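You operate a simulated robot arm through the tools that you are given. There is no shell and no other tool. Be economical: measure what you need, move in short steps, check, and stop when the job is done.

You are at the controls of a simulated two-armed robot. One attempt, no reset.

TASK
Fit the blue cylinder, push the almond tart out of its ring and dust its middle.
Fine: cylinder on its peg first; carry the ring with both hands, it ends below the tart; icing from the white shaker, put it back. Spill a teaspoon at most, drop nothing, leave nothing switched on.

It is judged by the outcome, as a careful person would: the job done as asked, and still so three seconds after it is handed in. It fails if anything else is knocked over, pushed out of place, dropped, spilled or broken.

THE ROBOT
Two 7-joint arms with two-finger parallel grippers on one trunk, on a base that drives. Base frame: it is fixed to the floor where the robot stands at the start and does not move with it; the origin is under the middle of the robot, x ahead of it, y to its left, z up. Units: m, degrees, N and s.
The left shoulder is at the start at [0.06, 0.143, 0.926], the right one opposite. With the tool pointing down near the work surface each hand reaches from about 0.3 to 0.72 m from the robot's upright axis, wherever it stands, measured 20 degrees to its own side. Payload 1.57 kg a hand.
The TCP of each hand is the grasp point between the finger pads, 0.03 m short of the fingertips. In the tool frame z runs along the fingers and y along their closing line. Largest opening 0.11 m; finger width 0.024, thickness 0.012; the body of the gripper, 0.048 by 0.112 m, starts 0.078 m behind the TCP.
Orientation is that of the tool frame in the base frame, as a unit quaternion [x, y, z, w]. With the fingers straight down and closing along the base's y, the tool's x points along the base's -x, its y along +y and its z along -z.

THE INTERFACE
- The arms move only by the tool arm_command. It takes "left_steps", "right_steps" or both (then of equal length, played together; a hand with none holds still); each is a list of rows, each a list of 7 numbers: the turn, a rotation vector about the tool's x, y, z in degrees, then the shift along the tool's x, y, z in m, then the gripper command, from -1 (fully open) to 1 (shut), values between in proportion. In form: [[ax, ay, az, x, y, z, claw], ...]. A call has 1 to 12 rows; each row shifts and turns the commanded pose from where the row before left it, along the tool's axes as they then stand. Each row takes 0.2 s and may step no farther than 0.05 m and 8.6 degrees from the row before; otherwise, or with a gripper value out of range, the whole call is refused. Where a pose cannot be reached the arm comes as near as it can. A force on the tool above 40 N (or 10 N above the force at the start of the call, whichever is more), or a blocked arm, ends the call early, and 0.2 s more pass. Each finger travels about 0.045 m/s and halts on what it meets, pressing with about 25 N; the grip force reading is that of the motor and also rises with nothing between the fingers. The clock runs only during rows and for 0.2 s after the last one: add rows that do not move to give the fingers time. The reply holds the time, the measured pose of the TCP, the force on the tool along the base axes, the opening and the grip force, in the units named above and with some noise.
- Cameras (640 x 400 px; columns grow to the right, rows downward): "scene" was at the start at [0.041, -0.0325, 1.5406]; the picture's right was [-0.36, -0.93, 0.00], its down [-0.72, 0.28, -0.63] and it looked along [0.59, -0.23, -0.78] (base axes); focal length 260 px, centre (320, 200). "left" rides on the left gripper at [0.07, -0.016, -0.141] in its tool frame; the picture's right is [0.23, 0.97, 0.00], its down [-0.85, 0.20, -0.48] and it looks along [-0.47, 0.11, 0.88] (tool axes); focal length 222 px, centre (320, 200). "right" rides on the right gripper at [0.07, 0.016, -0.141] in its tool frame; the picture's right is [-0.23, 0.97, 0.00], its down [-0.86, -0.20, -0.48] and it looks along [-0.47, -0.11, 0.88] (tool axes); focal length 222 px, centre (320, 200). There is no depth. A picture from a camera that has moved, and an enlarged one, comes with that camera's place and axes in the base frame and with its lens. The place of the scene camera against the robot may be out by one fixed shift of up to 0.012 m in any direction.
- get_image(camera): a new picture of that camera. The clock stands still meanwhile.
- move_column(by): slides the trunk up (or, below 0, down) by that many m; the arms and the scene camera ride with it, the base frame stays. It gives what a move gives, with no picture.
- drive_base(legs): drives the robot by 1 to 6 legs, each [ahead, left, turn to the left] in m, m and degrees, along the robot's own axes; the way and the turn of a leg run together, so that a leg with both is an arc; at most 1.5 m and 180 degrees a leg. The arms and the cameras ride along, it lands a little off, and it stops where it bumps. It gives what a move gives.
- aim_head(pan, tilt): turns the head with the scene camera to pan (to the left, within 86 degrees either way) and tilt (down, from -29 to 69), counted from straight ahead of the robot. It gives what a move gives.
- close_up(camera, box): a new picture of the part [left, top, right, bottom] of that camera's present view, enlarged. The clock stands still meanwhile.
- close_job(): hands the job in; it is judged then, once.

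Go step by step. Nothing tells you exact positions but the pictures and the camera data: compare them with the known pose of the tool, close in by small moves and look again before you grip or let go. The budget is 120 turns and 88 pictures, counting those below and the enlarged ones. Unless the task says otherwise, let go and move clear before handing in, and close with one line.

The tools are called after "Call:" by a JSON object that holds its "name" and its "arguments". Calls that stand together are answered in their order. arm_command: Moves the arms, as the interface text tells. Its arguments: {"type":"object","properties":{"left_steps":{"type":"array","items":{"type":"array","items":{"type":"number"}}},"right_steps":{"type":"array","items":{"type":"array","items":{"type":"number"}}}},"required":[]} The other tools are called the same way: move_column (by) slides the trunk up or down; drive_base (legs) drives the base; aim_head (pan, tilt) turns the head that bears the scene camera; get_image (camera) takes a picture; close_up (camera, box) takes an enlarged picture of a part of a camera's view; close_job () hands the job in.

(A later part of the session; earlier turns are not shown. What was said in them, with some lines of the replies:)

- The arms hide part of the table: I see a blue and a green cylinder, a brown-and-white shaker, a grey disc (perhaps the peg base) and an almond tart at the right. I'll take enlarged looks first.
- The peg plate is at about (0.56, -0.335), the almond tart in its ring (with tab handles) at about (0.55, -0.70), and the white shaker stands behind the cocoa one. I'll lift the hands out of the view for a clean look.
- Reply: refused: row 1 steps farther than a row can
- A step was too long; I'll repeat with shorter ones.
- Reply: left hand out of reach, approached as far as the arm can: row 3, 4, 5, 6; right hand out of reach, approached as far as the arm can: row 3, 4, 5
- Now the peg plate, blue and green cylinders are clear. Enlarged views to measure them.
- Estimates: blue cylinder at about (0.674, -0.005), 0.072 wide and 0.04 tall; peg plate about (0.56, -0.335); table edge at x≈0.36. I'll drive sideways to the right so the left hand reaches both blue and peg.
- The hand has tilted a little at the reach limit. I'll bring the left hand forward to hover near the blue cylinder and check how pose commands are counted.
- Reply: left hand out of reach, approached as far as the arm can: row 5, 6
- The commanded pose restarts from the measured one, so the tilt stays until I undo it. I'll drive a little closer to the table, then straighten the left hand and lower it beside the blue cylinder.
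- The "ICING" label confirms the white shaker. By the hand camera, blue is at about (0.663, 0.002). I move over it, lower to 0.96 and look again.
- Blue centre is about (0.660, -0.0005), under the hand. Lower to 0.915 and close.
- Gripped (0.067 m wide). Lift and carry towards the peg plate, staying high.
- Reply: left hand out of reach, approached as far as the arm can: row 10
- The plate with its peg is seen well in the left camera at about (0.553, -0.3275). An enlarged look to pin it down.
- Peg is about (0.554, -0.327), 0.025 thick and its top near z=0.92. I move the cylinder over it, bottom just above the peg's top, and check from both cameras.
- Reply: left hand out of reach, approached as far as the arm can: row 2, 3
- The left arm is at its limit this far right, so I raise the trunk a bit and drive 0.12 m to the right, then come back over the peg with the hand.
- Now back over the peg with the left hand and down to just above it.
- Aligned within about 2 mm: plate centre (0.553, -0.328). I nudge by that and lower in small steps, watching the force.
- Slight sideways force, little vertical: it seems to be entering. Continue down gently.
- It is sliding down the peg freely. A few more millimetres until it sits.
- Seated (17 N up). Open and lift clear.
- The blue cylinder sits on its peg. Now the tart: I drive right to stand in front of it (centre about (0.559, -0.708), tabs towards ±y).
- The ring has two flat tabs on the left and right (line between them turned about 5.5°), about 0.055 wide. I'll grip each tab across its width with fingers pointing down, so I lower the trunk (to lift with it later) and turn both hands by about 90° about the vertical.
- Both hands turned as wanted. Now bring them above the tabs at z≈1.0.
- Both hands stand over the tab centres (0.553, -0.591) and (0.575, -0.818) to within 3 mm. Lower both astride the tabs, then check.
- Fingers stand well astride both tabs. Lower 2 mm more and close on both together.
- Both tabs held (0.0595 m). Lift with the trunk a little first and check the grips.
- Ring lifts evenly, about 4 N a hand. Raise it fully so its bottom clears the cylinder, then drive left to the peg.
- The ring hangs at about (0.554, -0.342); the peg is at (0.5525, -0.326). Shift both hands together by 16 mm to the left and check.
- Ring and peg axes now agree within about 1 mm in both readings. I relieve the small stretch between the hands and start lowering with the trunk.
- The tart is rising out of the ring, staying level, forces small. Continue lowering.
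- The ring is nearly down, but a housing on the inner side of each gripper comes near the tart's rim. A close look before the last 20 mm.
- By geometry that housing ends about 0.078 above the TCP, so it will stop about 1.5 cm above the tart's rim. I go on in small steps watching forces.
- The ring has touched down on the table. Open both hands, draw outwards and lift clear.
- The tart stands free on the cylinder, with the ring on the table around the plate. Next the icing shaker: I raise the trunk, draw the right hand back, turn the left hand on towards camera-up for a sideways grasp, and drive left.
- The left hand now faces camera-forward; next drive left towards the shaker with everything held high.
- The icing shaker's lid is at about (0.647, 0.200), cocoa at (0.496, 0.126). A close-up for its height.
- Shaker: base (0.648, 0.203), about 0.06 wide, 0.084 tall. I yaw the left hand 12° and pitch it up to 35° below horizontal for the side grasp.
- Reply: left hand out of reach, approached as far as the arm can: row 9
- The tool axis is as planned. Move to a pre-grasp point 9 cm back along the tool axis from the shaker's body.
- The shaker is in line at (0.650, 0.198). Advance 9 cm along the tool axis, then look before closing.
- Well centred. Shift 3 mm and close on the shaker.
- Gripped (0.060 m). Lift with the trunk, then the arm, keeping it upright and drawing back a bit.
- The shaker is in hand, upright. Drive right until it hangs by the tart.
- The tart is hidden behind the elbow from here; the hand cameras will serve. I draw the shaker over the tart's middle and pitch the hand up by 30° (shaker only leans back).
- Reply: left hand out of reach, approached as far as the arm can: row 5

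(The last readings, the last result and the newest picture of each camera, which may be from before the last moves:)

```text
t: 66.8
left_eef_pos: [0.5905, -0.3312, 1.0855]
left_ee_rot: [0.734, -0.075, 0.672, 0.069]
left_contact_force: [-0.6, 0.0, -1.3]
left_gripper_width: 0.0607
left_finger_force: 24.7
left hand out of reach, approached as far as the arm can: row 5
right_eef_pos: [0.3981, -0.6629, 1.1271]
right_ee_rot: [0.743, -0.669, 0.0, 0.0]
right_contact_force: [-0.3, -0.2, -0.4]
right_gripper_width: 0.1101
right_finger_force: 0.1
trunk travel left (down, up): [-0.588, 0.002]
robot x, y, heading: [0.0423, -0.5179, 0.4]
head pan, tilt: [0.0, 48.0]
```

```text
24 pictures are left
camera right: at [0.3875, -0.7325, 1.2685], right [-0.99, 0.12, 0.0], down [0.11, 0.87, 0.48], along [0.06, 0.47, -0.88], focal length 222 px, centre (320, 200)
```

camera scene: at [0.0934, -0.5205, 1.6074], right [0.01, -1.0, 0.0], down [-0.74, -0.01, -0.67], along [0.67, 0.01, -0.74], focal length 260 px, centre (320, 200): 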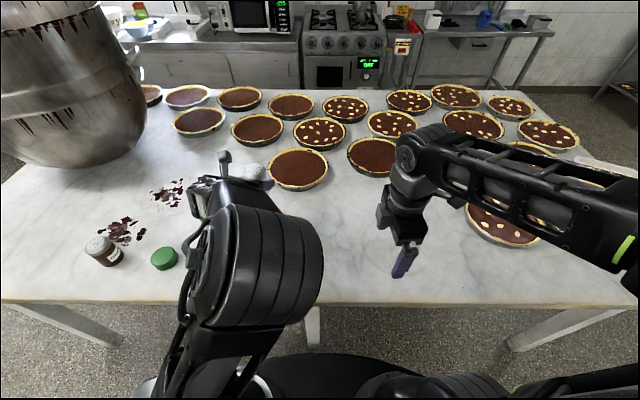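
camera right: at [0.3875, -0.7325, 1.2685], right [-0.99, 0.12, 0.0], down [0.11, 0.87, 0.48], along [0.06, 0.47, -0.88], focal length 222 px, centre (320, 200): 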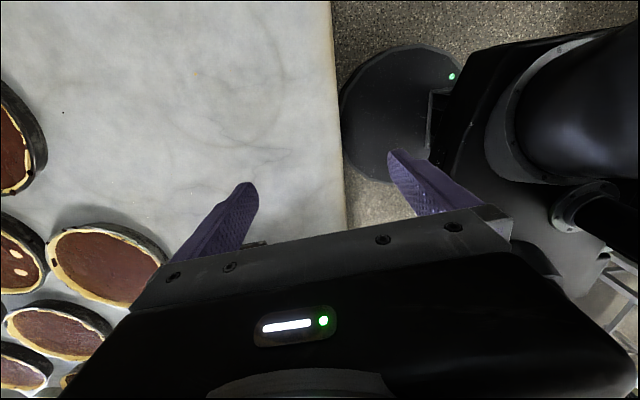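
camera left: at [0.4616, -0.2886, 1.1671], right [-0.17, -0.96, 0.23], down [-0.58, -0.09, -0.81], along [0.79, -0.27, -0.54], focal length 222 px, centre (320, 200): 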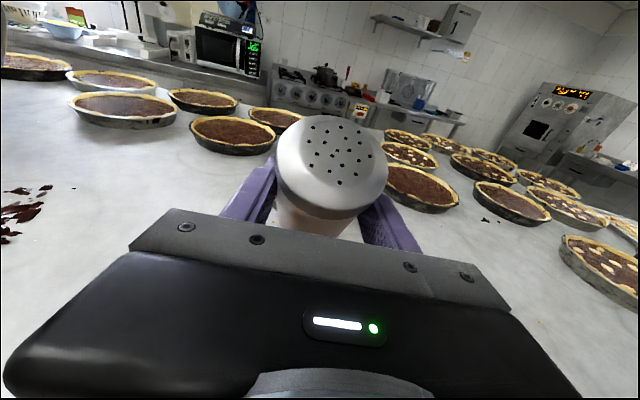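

The hand is 5° below horizontal and the shaker leans back at 35° over the tart. I roll it halfway (still not pouring), and tilt the right hand so its camera watches the tart.

Call:
{"name": "arm_command", "arguments": {"left_steps": [[0, 0, -8.4, 0, 0, -0.005, 0.6], [0, 0, -8.4, 0, 0, 0, 0.6], [0, 0, -8.4, 0, 0, 0, 0.6], [0, 0, -8.4, 0, 0, 0, 0.6], [0, 0, -8.4, 0, 0, 0, 0.6], [0, 0, -8.4, 0, 0, 0, 0.6], [0, 0, -8.4, 0, 0, 0, 0.6], [0, 0, 0, 0, 0, 0, 0.6]], "right_steps": [[0, -7, 0, 0, 0, 0, -1], [0, -7, 0, 0, 0, 0, -1], [0, -7, 0, 0, 0, 0, -1], [0, 0, 0, 0, 0, 0, -1], [0, 0, 0, 0, 0, 0, -1], [0, 0, 0, 0, 0, 0, -1], [0, 0, 0, 0, 0, 0, -1], [0, 0, 0, 0, 0, 0, -1]]}}

Call:
{"name": "get_image", "arguments": {"camera": "right"}}

Call:
{"name": "get_image", "arguments": {"camera": "left"}}

```text
t: 68.6
left_eef_pos: [0.5912, -0.3309, 1.0867]
left_ee_rot: [0.675, 0.297, 0.551, 0.39]
left_contact_force: [-0.8, -0.7, -0.9]
left_gripper_width: 0.0606
left_finger_force: 24.7
left hand out of reach, approached as far as the arm can: row 1
right_eef_pos: [0.3966, -0.6633, 1.1274]
right_ee_rot: [0.731, -0.657, -0.136, -0.121]
right_contact_force: [-1.0, 0.5, -0.6]
right_gripper_width: 0.11
right_finger_force: 0.0
trunk travel left (down, up): [-0.588, 0.002]
robot x, y, heading: [0.0421, -0.5129, 0.8]
head pan, tilt: [0.0, 48.0]
```

```text
23 pictures are left
camera right: at [0.3924, -0.7779, 1.2345], right [-0.99, 0.11, 0.08], down [0.13, 0.64, 0.75], along [0.03, 0.76, -0.65], focal length 222 px, centre (320, 200)
```

right: 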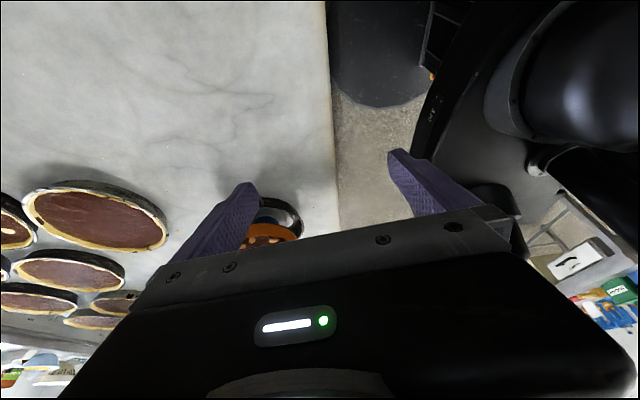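

```text
22 pictures are left
camera left: at [0.4689, -0.2359, 1.1197], right [0.02, -0.32, 0.95], down [-0.66, -0.72, -0.23], along [0.75, -0.62, -0.23], focal length 222 px, centre (320, 200)
```

left: 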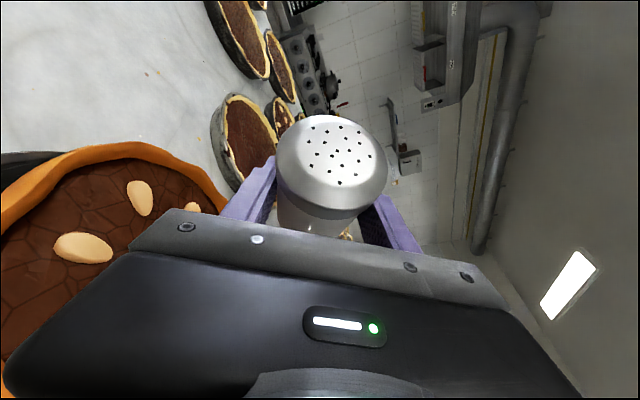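

The tart shows under the shaker. Continue the roll to pour over the middle, tilting the right camera further for the view.

Call:
{"name": "arm_command", "arguments": {"left_steps": [[0, 0, -8.5, 0, 0, -0.003, 0.6], [0, 0, -8.5, 0, 0, -0.003, 0.6], [0, 0, -8.5, 0, 0, -0.002, 0.6], [0, 0, -8.5, 0, 0, 0, 0.6], [0, 0, -8.5, 0, 0, 0, 0.6], [0, 0, -8.5, 0, 0, 0, 0.6], [0, 0, -8.5, 0, 0, 0, 0.6], [0, 0, -8.5, 0, 0, 0, 0.6], [0, 0, -8.5, 0, 0, 0, 0.6], [0, 0, -8.5, 0, 0, 0, 0.6], [0, 0, -8.5, 0, 0, 0, 0.6], [0, 0, -8.5, 0, 0, 0, 0.6]], "right_steps": [[0, -7, 0, 0, 0, 0, -1], [0, -7, 0, 0, 0, 0, -1], [0, 0, 0, 0, 0, 0, -1], [0, 0, 0, 0, 0, 0, -1], [0, 0, 0, 0, 0, 0, -1], [0, 0, 0, 0, 0, 0, -1], [0, 0, 0, 0, 0, 0, -1], [0, 0, 0, 0, 0, 0, -1], [0, 0, 0, 0, 0, 0, -1], [0, 0, 0, 0, 0, 0, -1], [0, 0, 0, 0, 0, 0, -1], [0, 0, 0, 0, 0, 0, -1]]}}

Call:
{"name": "get_image", "arguments": {"camera": "right"}}

Call:
{"name": "get_image", "arguments": {"camera": "left"}}

```text
t: 71.2
left_eef_pos: [0.5892, -0.3267, 1.085]
left_ee_rot: [0.194, 0.712, 0.043, 0.673]
left_contact_force: [0.8, -0.2, -0.9]
left_gripper_width: 0.0604
left_finger_force: 25.1
left hand out of reach, approached as far as the arm can: row 2
right_eef_pos: [0.3978, -0.6627, 1.1259]
right_ee_rot: [0.709, -0.638, -0.222, -0.201]
right_contact_force: [0.5, 0.8, 0.0]
right_gripper_width: 0.11
right_finger_force: 0.0
trunk travel left (down, up): [-0.588, 0.002]
robot x, y, heading: [0.0459, -0.5166, 0.6]
head pan, tilt: [0.0, 48.0]
```

```text
21 pictures are left
camera right: at [0.3948, -0.8, 1.2033], right [-0.99, 0.08, 0.13], down [0.15, 0.45, 0.88], along [0.01, 0.89, -0.45], focal length 222 px, centre (320, 200)
```

right: 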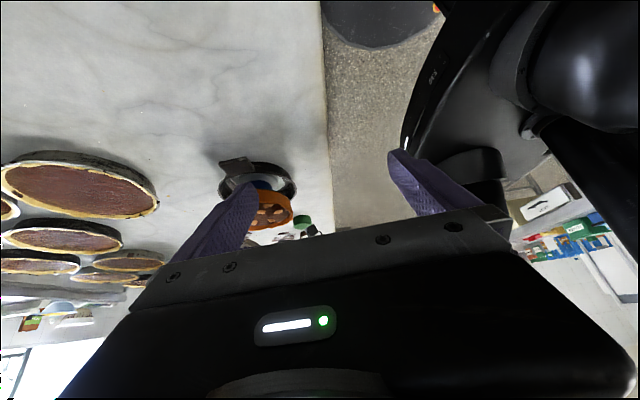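

```text
20 pictures are left
camera left: at [0.4472, -0.291, 1.0267], right [0.21, 0.97, 0.1], down [-0.41, -0.01, 0.91], along [0.89, -0.23, 0.4], focal length 222 px, centre (320, 200)
```

left: 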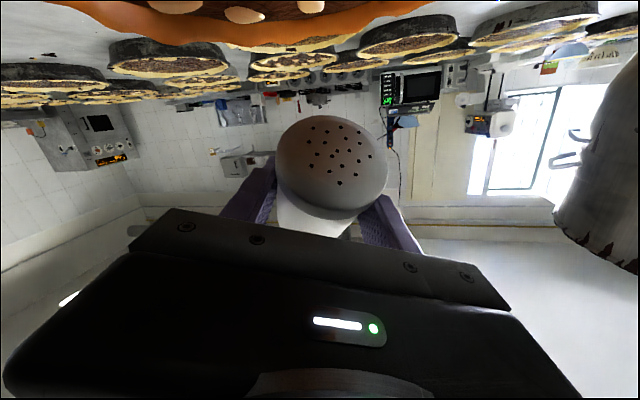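

The shaker is inverted. Closer look whether icing is falling.

Call:
{"name": "close_up", "arguments": {"camera": "right", "box": [230, 150, 330, 250]}}

Call:
{"name": "close_up", "arguments": {"camera": "left", "box": [120, 0, 420, 188]}}

```text
4.00 times, centred on (280, 200) of right
camera zoom: at [0.3948, -0.8, 1.2033], right [-0.99, 0.08, 0.13], down [0.15, 0.45, 0.88], along [0.01, 0.89, -0.45], focal length 888 px, centre (480, 200)
```

zoom: 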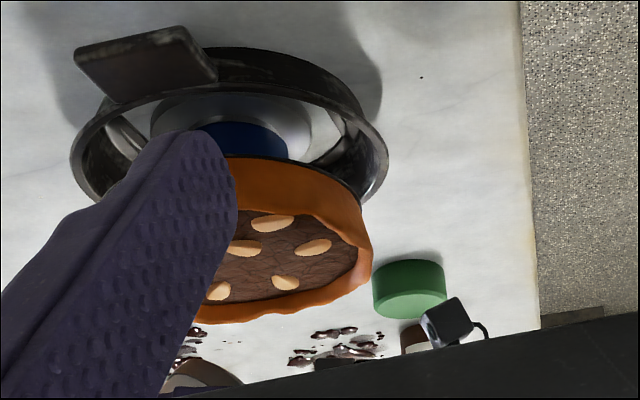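

```text
2.13 times, centred on (270, 94) of left
camera zoom: at [0.4472, -0.291, 1.0267], right [0.21, 0.97, 0.1], down [-0.41, -0.01, 0.91], along [0.89, -0.23, 0.4], focal length 473 px, centre (426, 426)
```

zoom: 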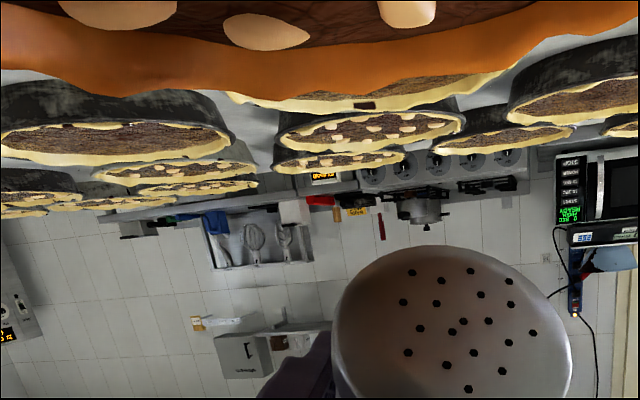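

No icing seen yet; it wants shaking. I finish the roll and give a few short up-down strokes, moving the right hand for an unobstructed view.

Call:
{"name": "arm_command", "arguments": {"left_steps": [[0, 0, -8.5, 0, 0, 0, 0.6], [0, 0, -8.5, 0, 0, 0, 0.6], [0, 0, 0, 0.02, 0, 0, 0.6], [0, 0, 0, -0.03, 0, 0, 0.6], [0, 0, 0, 0.03, 0, 0, 0.6], [0, 0, 0, -0.03, 0, 0, 0.6], [0, 0, 0, 0.03, 0, 0, 0.6], [0, 0, 0, -0.02, 0, 0, 0.6]], "right_steps": [[0, 0, 0, 0, -0.03, 0, -1], [0, 0, 0, 0, -0.03, 0, -1], [0, 0, 0, 0, 0, 0, -1], [0, 0, 0, 0, 0, 0, -1], [0, 0, 0, 0, 0, 0, -1], [0, 0, 0, 0, 0, 0, -1], [0, 0, 0, 0, 0, 0, -1], [0, 0, 0, 0, 0, 0, -1]]}}

Call:
{"name": "close_up", "arguments": {"camera": "right", "box": [240, 150, 360, 250]}}

```text
t: 73.0
left_eef_pos: [0.5873, -0.3272, 1.0874]
left_ee_rot: [0.088, 0.733, -0.055, 0.673]
left_contact_force: [-0.1, -0.3, -1.4]
left_gripper_width: 0.0602
left_finger_force: 25.2
right_eef_pos: [0.456, -0.658, 1.1291]
right_ee_rot: [0.709, -0.638, -0.223, -0.202]
right_contact_force: [0.2, -0.7, 0.9]
right_gripper_width: 0.11
right_finger_force: 0.2
trunk travel left (down, up): [-0.588, 0.002]
robot x, y, heading: [0.044, -0.5164, 0.8]
head pan, tilt: [0.0, 48.0]
```

```text
4.00 times, centred on (300, 200) of right
camera zoom: at [0.4536, -0.7953, 1.205], right [-0.99, 0.08, 0.13], down [0.15, 0.45, 0.88], along [0.02, 0.89, -0.45], focal length 888 px, centre (400, 200)
```

zoom: 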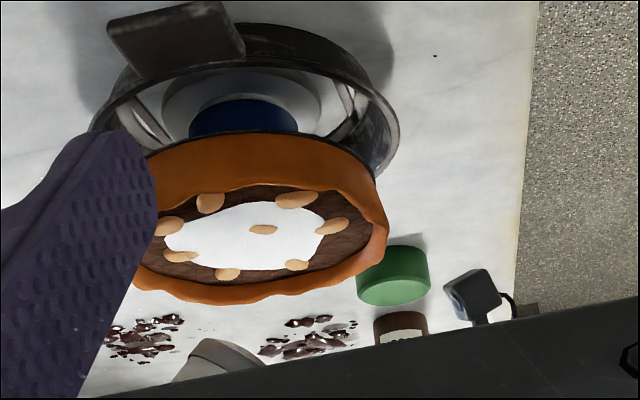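

The middle is evenly dusted, nothing beside it. Roll the shaker back upright over the tart at once.

Call:
{"name": "arm_command", "arguments": {"left_steps": [[0, 0, 8.5, 0, 0, 0, 0.6], [0, 0, 8.5, 0, 0, 0, 0.6], [0, 0, 8.5, 0, 0, 0, 0.6], [0, 0, 8.5, 0, 0, 0, 0.6], [0, 0, 8.5, 0, 0, 0, 0.6], [0, 0, 8.5, 0, 0, 0, 0.6], [0, 0, 8.5, 0, 0, 0, 0.6], [0, 0, 8.5, 0, 0, 0, 0.6], [0, 0, 8.5, 0, 0, 0, 0.6], [0, 0, 8.5, 0, 0, 0, 0.6], [0, 0, 8.5, 0, 0, 0, 0.6], [0, 0, 8.5, 0, 0, 0, 0.6]]}}

Call:
{"name": "arm_command", "arguments": {"left_steps": [[0, 0, 8.4, 0, 0, 0, 0.6], [0, 0, 8.4, 0, 0, 0, 0.6], [0, 0, 8.4, 0, 0, 0, 0.6], [0, 0, 8.4, 0, 0, 0, 0.6], [0, 0, 8.4, 0, 0, 0, 0.6], [0, 0, 8.4, 0, 0, 0, 0.6], [0, 0, 8.4, 0, 0, 0, 0.6], [0, 0, 8.4, 0, 0, 0, 0.6], [0, 0, 8.4, 0, 0, 0, 0.6], [0, 0, 0, 0, 0, 0, 0.6]]}}

Call:
{"name": "close_up", "arguments": {"camera": "right", "box": [240, 150, 360, 250]}}

```text
t: 75.6
left_eef_pos: [0.5888, -0.327, 1.0861]
left_ee_rot: [0.626, 0.392, 0.487, 0.466]
left_contact_force: [0.4, -0.3, -1.4]
left_gripper_width: 0.0599
left_finger_force: 25.0
right_eef_pos: [0.4591, -0.6581, 1.1269]
right_ee_rot: [0.709, -0.638, -0.224, -0.202]
right_contact_force: [-0.1, 0.1, -1.0]
right_gripper_width: 0.11
right_finger_force: 0.1
trunk travel left (down, up): [-0.588, 0.002]
robot x, y, heading: [0.0482, -0.5176, 0.9]
head pan, tilt: [0.0, 48.0]
```

```text
t: 77.8
left_eef_pos: [0.59, -0.3263, 1.0852]
left_ee_rot: [0.735, -0.074, 0.671, 0.069]
left_contact_force: [0.5, -0.4, -1.0]
left_gripper_width: 0.0603
left_finger_force: 25.1
right_eef_pos: [0.4579, -0.6588, 1.1279]
right_ee_rot: [0.71, -0.637, -0.224, -0.201]
right_contact_force: [0.5, 0.1, -0.1]
right_gripper_width: 0.1101
right_finger_force: 0.0
trunk travel left (down, up): [-0.588, 0.002]
robot x, y, heading: [0.0429, -0.5162, 0.9]
head pan, tilt: [0.0, 48.0]
```

```text
4.00 times, centred on (300, 200) of right
camera zoom: at [0.4557, -0.7953, 1.2041], right [-0.99, 0.08, 0.13], down [0.15, 0.45, 0.88], along [0.01, 0.89, -0.45], focal length 888 px, centre (400, 200)
```

zoom: 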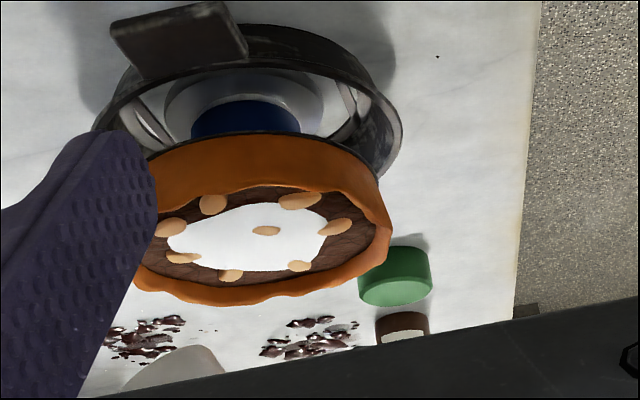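

Icing is fine and the shaker is upright again. Pitch it back to exact upright, tuck the right hand back, and drive left to the shaker's place.

Call:
{"name": "arm_command", "arguments": {"left_steps": [[0, -7.5, 0, 0, 0, 0, 0.6], [0, -7.5, 0, 0, 0, 0, 0.6], [0, -7.5, 0, 0, 0, 0, 0.6], [0, -7.5, 0, 0, 0, 0, 0.6], [0, 0, 0, 0.006, 0, -0.004, 0.6], [0, 0, 0, 0, 0, 0, 0.6], [0, 0, 0, 0, 0, 0, 0.6]], "right_steps": [[0, 7, 0, 0, 0.03, 0, -1], [0, 7, 0, 0, 0.03, 0, -1], [0, 7, 0, 0, 0.01, 0, -1], [0, 7, 0, 0, 0, 0, -1], [0, 7, 0, 0, 0, 0, -1], [0, 0, 0, 0, 0, 0, -1], [0, 0, 0, 0, 0, 0, -1]]}}

Call:
{"name": "drive_base", "arguments": {"legs": [[0.0, 0.53, -0.4]]}}

Call:
{"name": "get_image", "arguments": {"camera": "left"}}

Call:
{"name": "get_image", "arguments": {"camera": "scene"}}

```text
t: 79.4
left_eef_pos: [0.5893, -0.3266, 1.0931]
left_ee_rot: [0.883, -0.089, 0.458, 0.049]
left_contact_force: [-0.7, 0.1, -2.4]
left_gripper_width: 0.0602
left_finger_force: 25.2
right_eef_pos: [0.3871, -0.6644, 1.1288]
right_ee_rot: [0.743, -0.669, 0.001, 0.001]
right_contact_force: [-0.5, 1.0, 0.2]
right_gripper_width: 0.1101
right_finger_force: 0.1
trunk travel left (down, up): [-0.588, 0.002]
robot x, y, heading: [0.0463, -0.5137, 0.5]
head pan, tilt: [0.0, 48.0]
```

```text
t: 82.5
left_eef_pos: [0.5848, 0.2071, 1.0924]
left_ee_rot: [0.883, -0.089, 0.457, 0.05]
left_contact_force: [-0.1, 0.5, -1.0]
left_gripper_width: 0.0604
left_finger_force: 25.4
right_eef_pos: [0.3836, -0.1299, 1.1281]
right_ee_rot: [0.743, -0.669, 0.001, 0.0]
right_contact_force: [0.2, -0.7, -0.5]
right_gripper_width: 0.1099
right_finger_force: 0.0
trunk travel left (down, up): [-0.588, 0.002]
robot x, y, heading: [0.0382, 0.018, 0.7]
head pan, tilt: [0.0, 48.0]
```

```text
15 pictures are left
camera left: at [0.5139, 0.2381, 1.2308], right [-0.07, -0.98, 0.19], down [-0.91, -0.02, -0.42], along [0.42, -0.2, -0.89], focal length 222 px, centre (320, 200)
```

left: 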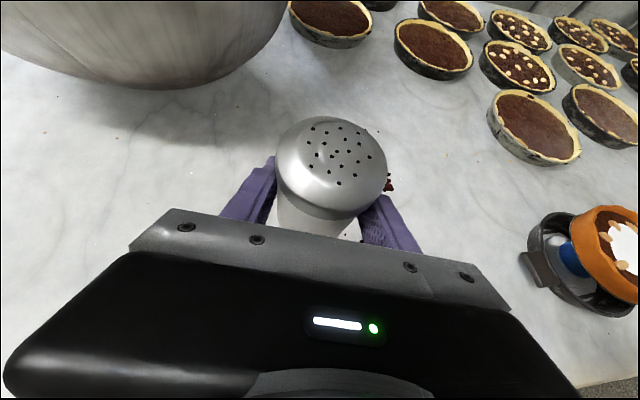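

```text
14 pictures are left
camera scene: at [0.0885, 0.015, 1.6074], right [0.01, -1.0, 0.0], down [-0.74, -0.01, -0.67], along [0.67, 0.01, -0.74], focal length 260 px, centre (320, 200)
```

scene: 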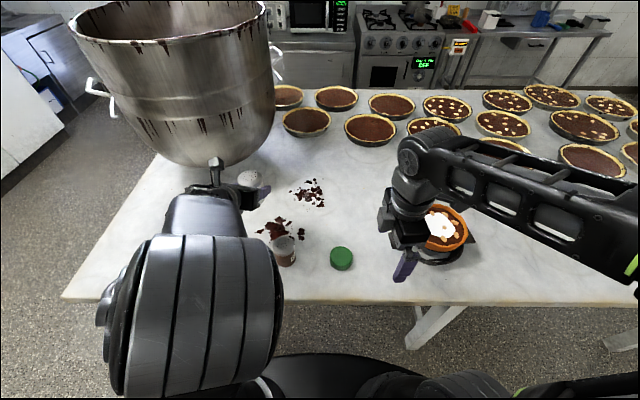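

Same attitude as at pick-up. Move above the old spot (0.651, 0.202) at z≈1.03.

Call:
{"name": "arm_command", "arguments": {"left_steps": [[0, 0, 0, -0.0038, -0.003, 0.0295, 0.6], [0, 0, 0, -0.0038, -0.003, 0.0295, 0.6], [0, 0, 0, -0.0039, -0.003, 0.0295, 0.6], [0, 0, 0, 0, 0, 0, 0.6]]}}

Call:
{"name": "move_column", "arguments": {"by": -0.034}}

```text
t: 83.5
left_eef_pos: [0.6492, 0.201, 1.0337]
left_ee_rot: [0.883, -0.089, 0.458, 0.049]
left_contact_force: [0.6, 0.6, -1.2]
left_gripper_width: 0.0603
left_finger_force: 25.2
right_eef_pos: [0.3827, -0.1302, 1.1272]
right_ee_rot: [0.743, -0.669, 0.001, 0.0]
right_contact_force: [0.7, 0.4, 0.7]
right_gripper_width: 0.1097
right_finger_force: 0.1
trunk travel left (down, up): [-0.588, 0.002]
robot x, y, heading: [0.0371, 0.0188, 0.6]
head pan, tilt: [0.0, 48.0]
```

```text
t: 84.3
left_eef_pos: [0.6496, 0.2015, 0.9974]
left_ee_rot: [0.884, -0.089, 0.457, 0.049]
left_contact_force: [0.5, 0.5, -1.2]
left_gripper_width: 0.0603
left_finger_force: 24.8
right_eef_pos: [0.3829, -0.1322, 1.0932]
right_ee_rot: [0.743, -0.669, 0.0, 0.0]
right_contact_force: [-0.2, 0.3, 0.3]
right_gripper_width: 0.1103
right_finger_force: 0.1
trunk travel left (down, up): [-0.554, 0.036]
robot x, y, heading: [0.0395, 0.0167, 0.5]
head pan, tilt: [0.0, 48.0]
```

Lower it vertically with the trunk.

Call:
{"name": "move_column", "arguments": {"by": -0.07}}

Call:
{"name": "move_column", "arguments": {"by": -0.007}}

Call:
{"name": "get_image", "arguments": {"camera": "left"}}

```text
t: 85.4
left_eef_pos: [0.649, 0.2003, 0.9292]
left_ee_rot: [0.883, -0.089, 0.458, 0.048]
left_contact_force: [0.4, -0.3, -0.8]
left_gripper_width: 0.0603
left_finger_force: 25.3
right_eef_pos: [0.3824, -0.1305, 1.0232]
right_ee_rot: [0.743, -0.669, -0.001, 0.0]
right_contact_force: [-0.9, -1.0, 0.5]
right_gripper_width: 0.1097
right_finger_force: 0.1
trunk travel left (down, up): [-0.484, 0.106]
robot x, y, heading: [0.04, 0.0177, 0.4]
head pan, tilt: [0.0, 48.0]
```

```text
t: 86.0
left_eef_pos: [0.6494, 0.201, 0.9222]
left_ee_rot: [0.883, -0.09, 0.458, 0.049]
left_contact_force: [0.7, 0.1, -0.6]
left_gripper_width: 0.0603
left_finger_force: 25.0
right_eef_pos: [0.3826, -0.1302, 1.0164]
right_ee_rot: [0.743, -0.669, 0.0, -0.001]
right_contact_force: [0.4, 0.2, 0.2]
right_gripper_width: 0.11
right_finger_force: 0.0
trunk travel left (down, up): [-0.477, 0.113]
robot x, y, heading: [0.0366, 0.019, 0.5]
head pan, tilt: [0.0, 48.0]
```

```text
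13 pictures are left
camera left: at [0.5794, 0.2318, 1.0591], right [-0.07, -0.98, 0.19], down [-0.91, -0.02, -0.42], along [0.42, -0.2, -0.89], focal length 222 px, centre (320, 200)
```

left: 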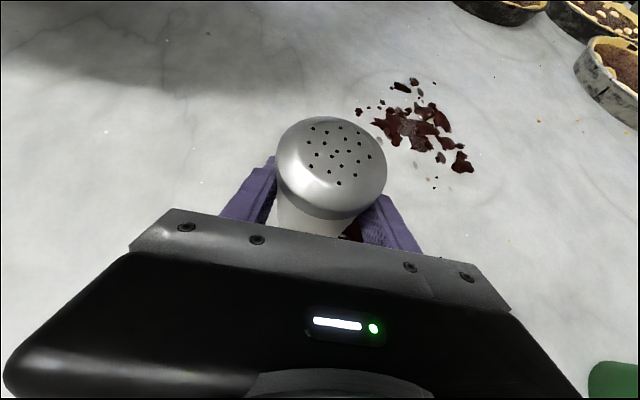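

Almost exactly the pick-up view; about 3–4 mm remain. Lower until it touches.

Call:
{"name": "move_column", "arguments": {"by": -0.003}}

Call:
{"name": "move_column", "arguments": {"by": -0.0015}}

```text
t: 86.5
left_eef_pos: [0.6501, 0.2001, 0.9201]
left_ee_rot: [0.883, -0.088, 0.459, 0.048]
left_contact_force: [0.5, 1.4, 7.5]
left_gripper_width: 0.0605
left_finger_force: 25.0
right_eef_pos: [0.3819, -0.13, 1.0142]
right_ee_rot: [0.743, -0.669, 0.0, 0.0]
right_contact_force: [0.0, 0.2, 0.0]
right_gripper_width: 0.1102
right_finger_force: 0.1
trunk travel left (down, up): [-0.474, 0.116]
robot x, y, heading: [0.0417, 0.0192, 0.5]
head pan, tilt: [0.0, 48.0]
```

```text
t: 87.0
left_eef_pos: [0.6497, 0.2006, 0.9193]
left_ee_rot: [0.882, -0.088, 0.46, 0.049]
left_contact_force: [1.9, 1.4, 16.8]
left_gripper_width: 0.0602
left_finger_force: 25.0
right_eef_pos: [0.382, -0.1304, 1.0128]
right_ee_rot: [0.743, -0.67, 0.0, 0.0]
right_contact_force: [0.8, -0.9, -0.2]
right_gripper_width: 0.1098
right_finger_force: 0.0
trunk travel left (down, up): [-0.472, 0.118]
robot x, y, heading: [0.0383, 0.0174, 0.3]
head pan, tilt: [0.0, 48.0]
```

It stands on the table. Open, then withdraw along the tool axis.

Call:
{"name": "arm_command", "arguments": {"left_steps": [[0, 0, 0, 0.0008, 0, 0, 0.2], [0, 0, 0, 0, 0, 0, -0.3], [0, 0, 0, 0, 0, 0, -0.7], [0, 0, 0, 0, 0, 0, -1], [0, 0, 0, 0, 0, 0, -1], [0, 0, 0, 0, 0, -0.02, -1], [0, 0, 0, 0, 0, -0.03, -1], [0, 0, 0, 0, 0, -0.04, -1], [0, 0, 0, 0.03, 0, -0.025, -1], [0, 0, 0, 0.03, 0, -0.025, -1]]}}

Call:
{"name": "get_image", "arguments": {"camera": "left"}}

Call:
{"name": "get_image", "arguments": {"camera": "scene"}}

```text
t: 89.2
left_eef_pos: [0.5717, 0.2152, 1.0479]
left_ee_rot: [0.884, -0.088, 0.457, 0.047]
left_contact_force: [-1.0, -0.1, 0.1]
left_gripper_width: 0.1101
left_finger_force: 0.1
right_eef_pos: [0.3836, -0.1315, 1.0118]
right_ee_rot: [0.743, -0.669, -0.001, 0.001]
right_contact_force: [0.5, 0.1, -0.1]
right_gripper_width: 0.1102
right_finger_force: 0.2
trunk travel left (down, up): [-0.472, 0.118]
robot x, y, heading: [0.0385, 0.0166, 0.5]
head pan, tilt: [0.0, 48.0]
```

```text
12 pictures are left
camera left: at [0.5018, 0.2465, 1.1855], right [-0.07, -0.98, 0.19], down [-0.91, -0.02, -0.42], along [0.42, -0.2, -0.89], focal length 222 px, centre (320, 200)
```

left: 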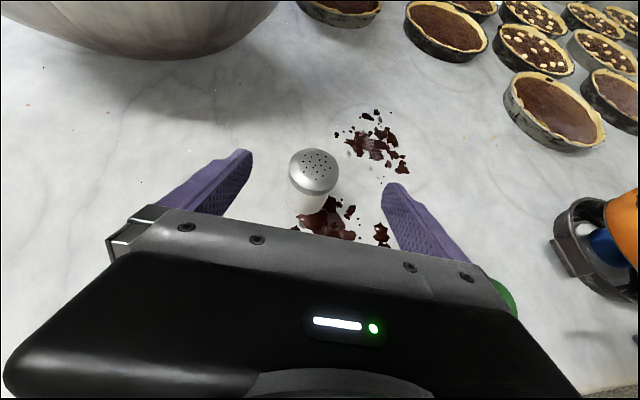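

```text
11 pictures are left
camera scene: at [0.0879, 0.0135, 1.4919], right [0.01, -1.0, 0.0], down [-0.74, -0.01, -0.67], along [0.67, 0.01, -0.74], focal length 260 px, centre (320, 200)
```

scene: 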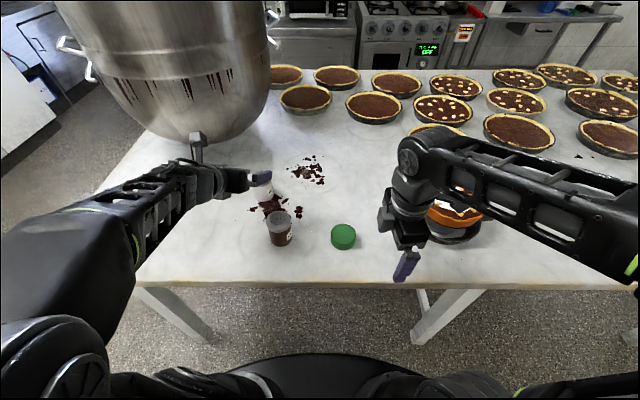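

The shaker stands in its place, cocoa and green cylinder untouched. I raise the trunk, back the robot off, and take a last look at the tart.

Call:
{"name": "move_column", "arguments": {"by": 0.08}}

Call:
{"name": "drive_base", "arguments": {"legs": [[-0.2, 0, 0]]}}

Call:
{"name": "aim_head", "arguments": {"pan": -12, "tilt": 40}}

Call:
{"name": "get_image", "arguments": {"camera": "scene"}}

```text
t: 90.3
left_eef_pos: [0.5725, 0.2152, 1.127]
left_ee_rot: [0.883, -0.089, 0.458, 0.048]
left_contact_force: [-0.4, 0.2, -0.7]
left_gripper_width: 0.1099
left_finger_force: 0.1
right_eef_pos: [0.3822, -0.1318, 1.0925]
right_ee_rot: [0.743, -0.669, 0.0, 0.0]
right_contact_force: [1.1, 0.5, -0.4]
right_gripper_width: 0.1099
right_finger_force: 0.1
trunk travel left (down, up): [-0.552, 0.038]
robot x, y, heading: [0.039, 0.0171, 0.7]
head pan, tilt: [0.0, 48.0]
```

```text
t: 92.0
left_eef_pos: [0.366, 0.214, 1.1275]
left_ee_rot: [0.883, -0.088, 0.459, 0.048]
left_contact_force: [-0.9, 0.2, -0.2]
left_gripper_width: 0.1101
left_finger_force: 0.1
right_eef_pos: [0.1774, -0.1318, 1.0929]
right_ee_rot: [0.742, -0.67, 0.001, 0.0]
right_contact_force: [0.3, 0.0, 0.0]
right_gripper_width: 0.11
right_finger_force: 0.0
trunk travel left (down, up): [-0.552, 0.038]
robot x, y, heading: [-0.1631, 0.0156, 0.5]
head pan, tilt: [0.0, 48.0]
```

```text
t: 92.7
left_eef_pos: [0.3681, 0.2154, 1.1266]
left_ee_rot: [0.884, -0.089, 0.457, 0.048]
left_contact_force: [0.4, -0.7, -0.5]
left_gripper_width: 0.1099
left_finger_force: 0.0
right_eef_pos: [0.1777, -0.132, 1.092]
right_ee_rot: [0.744, -0.669, 0.0, 0.001]
right_contact_force: [0.0, 0.4, 1.3]
right_gripper_width: 0.1098
right_finger_force: 0.0
trunk travel left (down, up): [-0.552, 0.038]
robot x, y, heading: [-0.1642, 0.0175, 0.7]
head pan, tilt: [-12.0, 40.0]
```

```text
10 pictures are left
camera scene: at [-0.1115, -0.0052, 1.5834], right [-0.2, -0.98, 0.0], down [-0.63, 0.13, -0.77], along [0.75, -0.15, -0.64], focal length 260 px, centre (320, 200)
```

scene: 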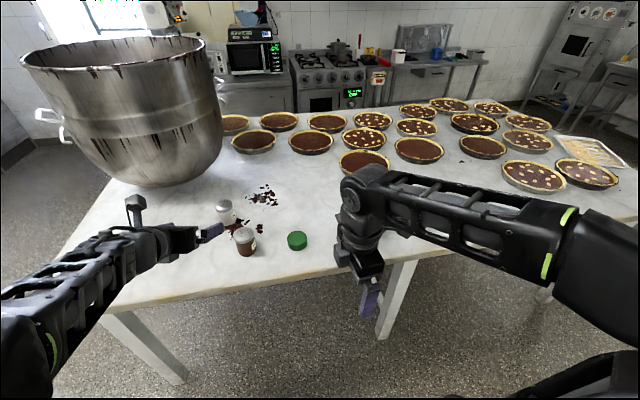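

The tart is behind the right forearm; I step sideways to see it.

Call:
{"name": "drive_base", "arguments": {"legs": [[-0.05, -0.35, 0]]}}

Call:
{"name": "get_image", "arguments": {"camera": "scene"}}

```text
t: 95.0
left_eef_pos: [0.321, -0.1266, 1.1281]
left_ee_rot: [0.884, -0.089, 0.457, 0.048]
left_contact_force: [0.2, 0.4, 0.6]
left_gripper_width: 0.11
left_finger_force: 0.1
right_eef_pos: [0.1322, -0.4733, 1.0924]
right_ee_rot: [0.744, -0.669, 0.0, 0.0]
right_contact_force: [0.2, -0.4, 0.5]
right_gripper_width: 0.11
right_finger_force: 0.1
trunk travel left (down, up): [-0.552, 0.038]
robot x, y, heading: [-0.2086, -0.3251, 0.5]
head pan, tilt: [-12.0, 40.0]
```

```text
9 pictures are left
camera scene: at [-0.1577, -0.3469, 1.5834], right [-0.2, -0.98, 0.0], down [-0.63, 0.13, -0.77], along [0.75, -0.15, -0.64], focal length 260 px, centre (320, 200)
```

scene: 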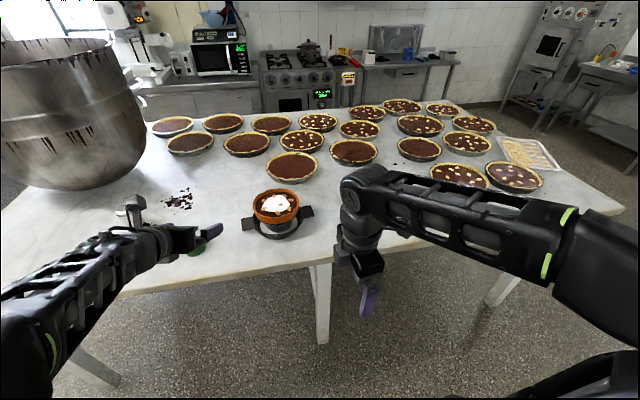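

Call:
{"name": "close_up", "arguments": {"camera": "scene", "box": [230, 170, 330, 250]}}

```text
5.00 times, centred on (280, 210) of scene
camera zoom: at [-0.1577, -0.3469, 1.5834], right [-0.2, -0.98, 0.0], down [-0.63, 0.13, -0.77], along [0.75, -0.15, -0.64], focal length 1300 px, centre (520, 150)
```

zoom: 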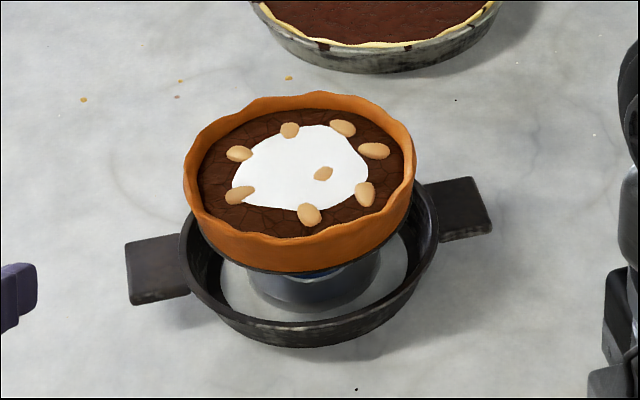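

The tart stands level on the blue cylinder with its middle dusted, the ring lies below it on the table, the shaker is back in place and both hands are clear and empty. I hand it in.

Call:
{"name": "close_job", "arguments": {}}

```text
The job is handed in.
```

The job is done and handed in. The blue cylinder is on its peg and the almond tart stands on it with its middle dusted. The ring is on the table below, the white icing shaker is back in its place, and I saw nothing spilled or knocked over.
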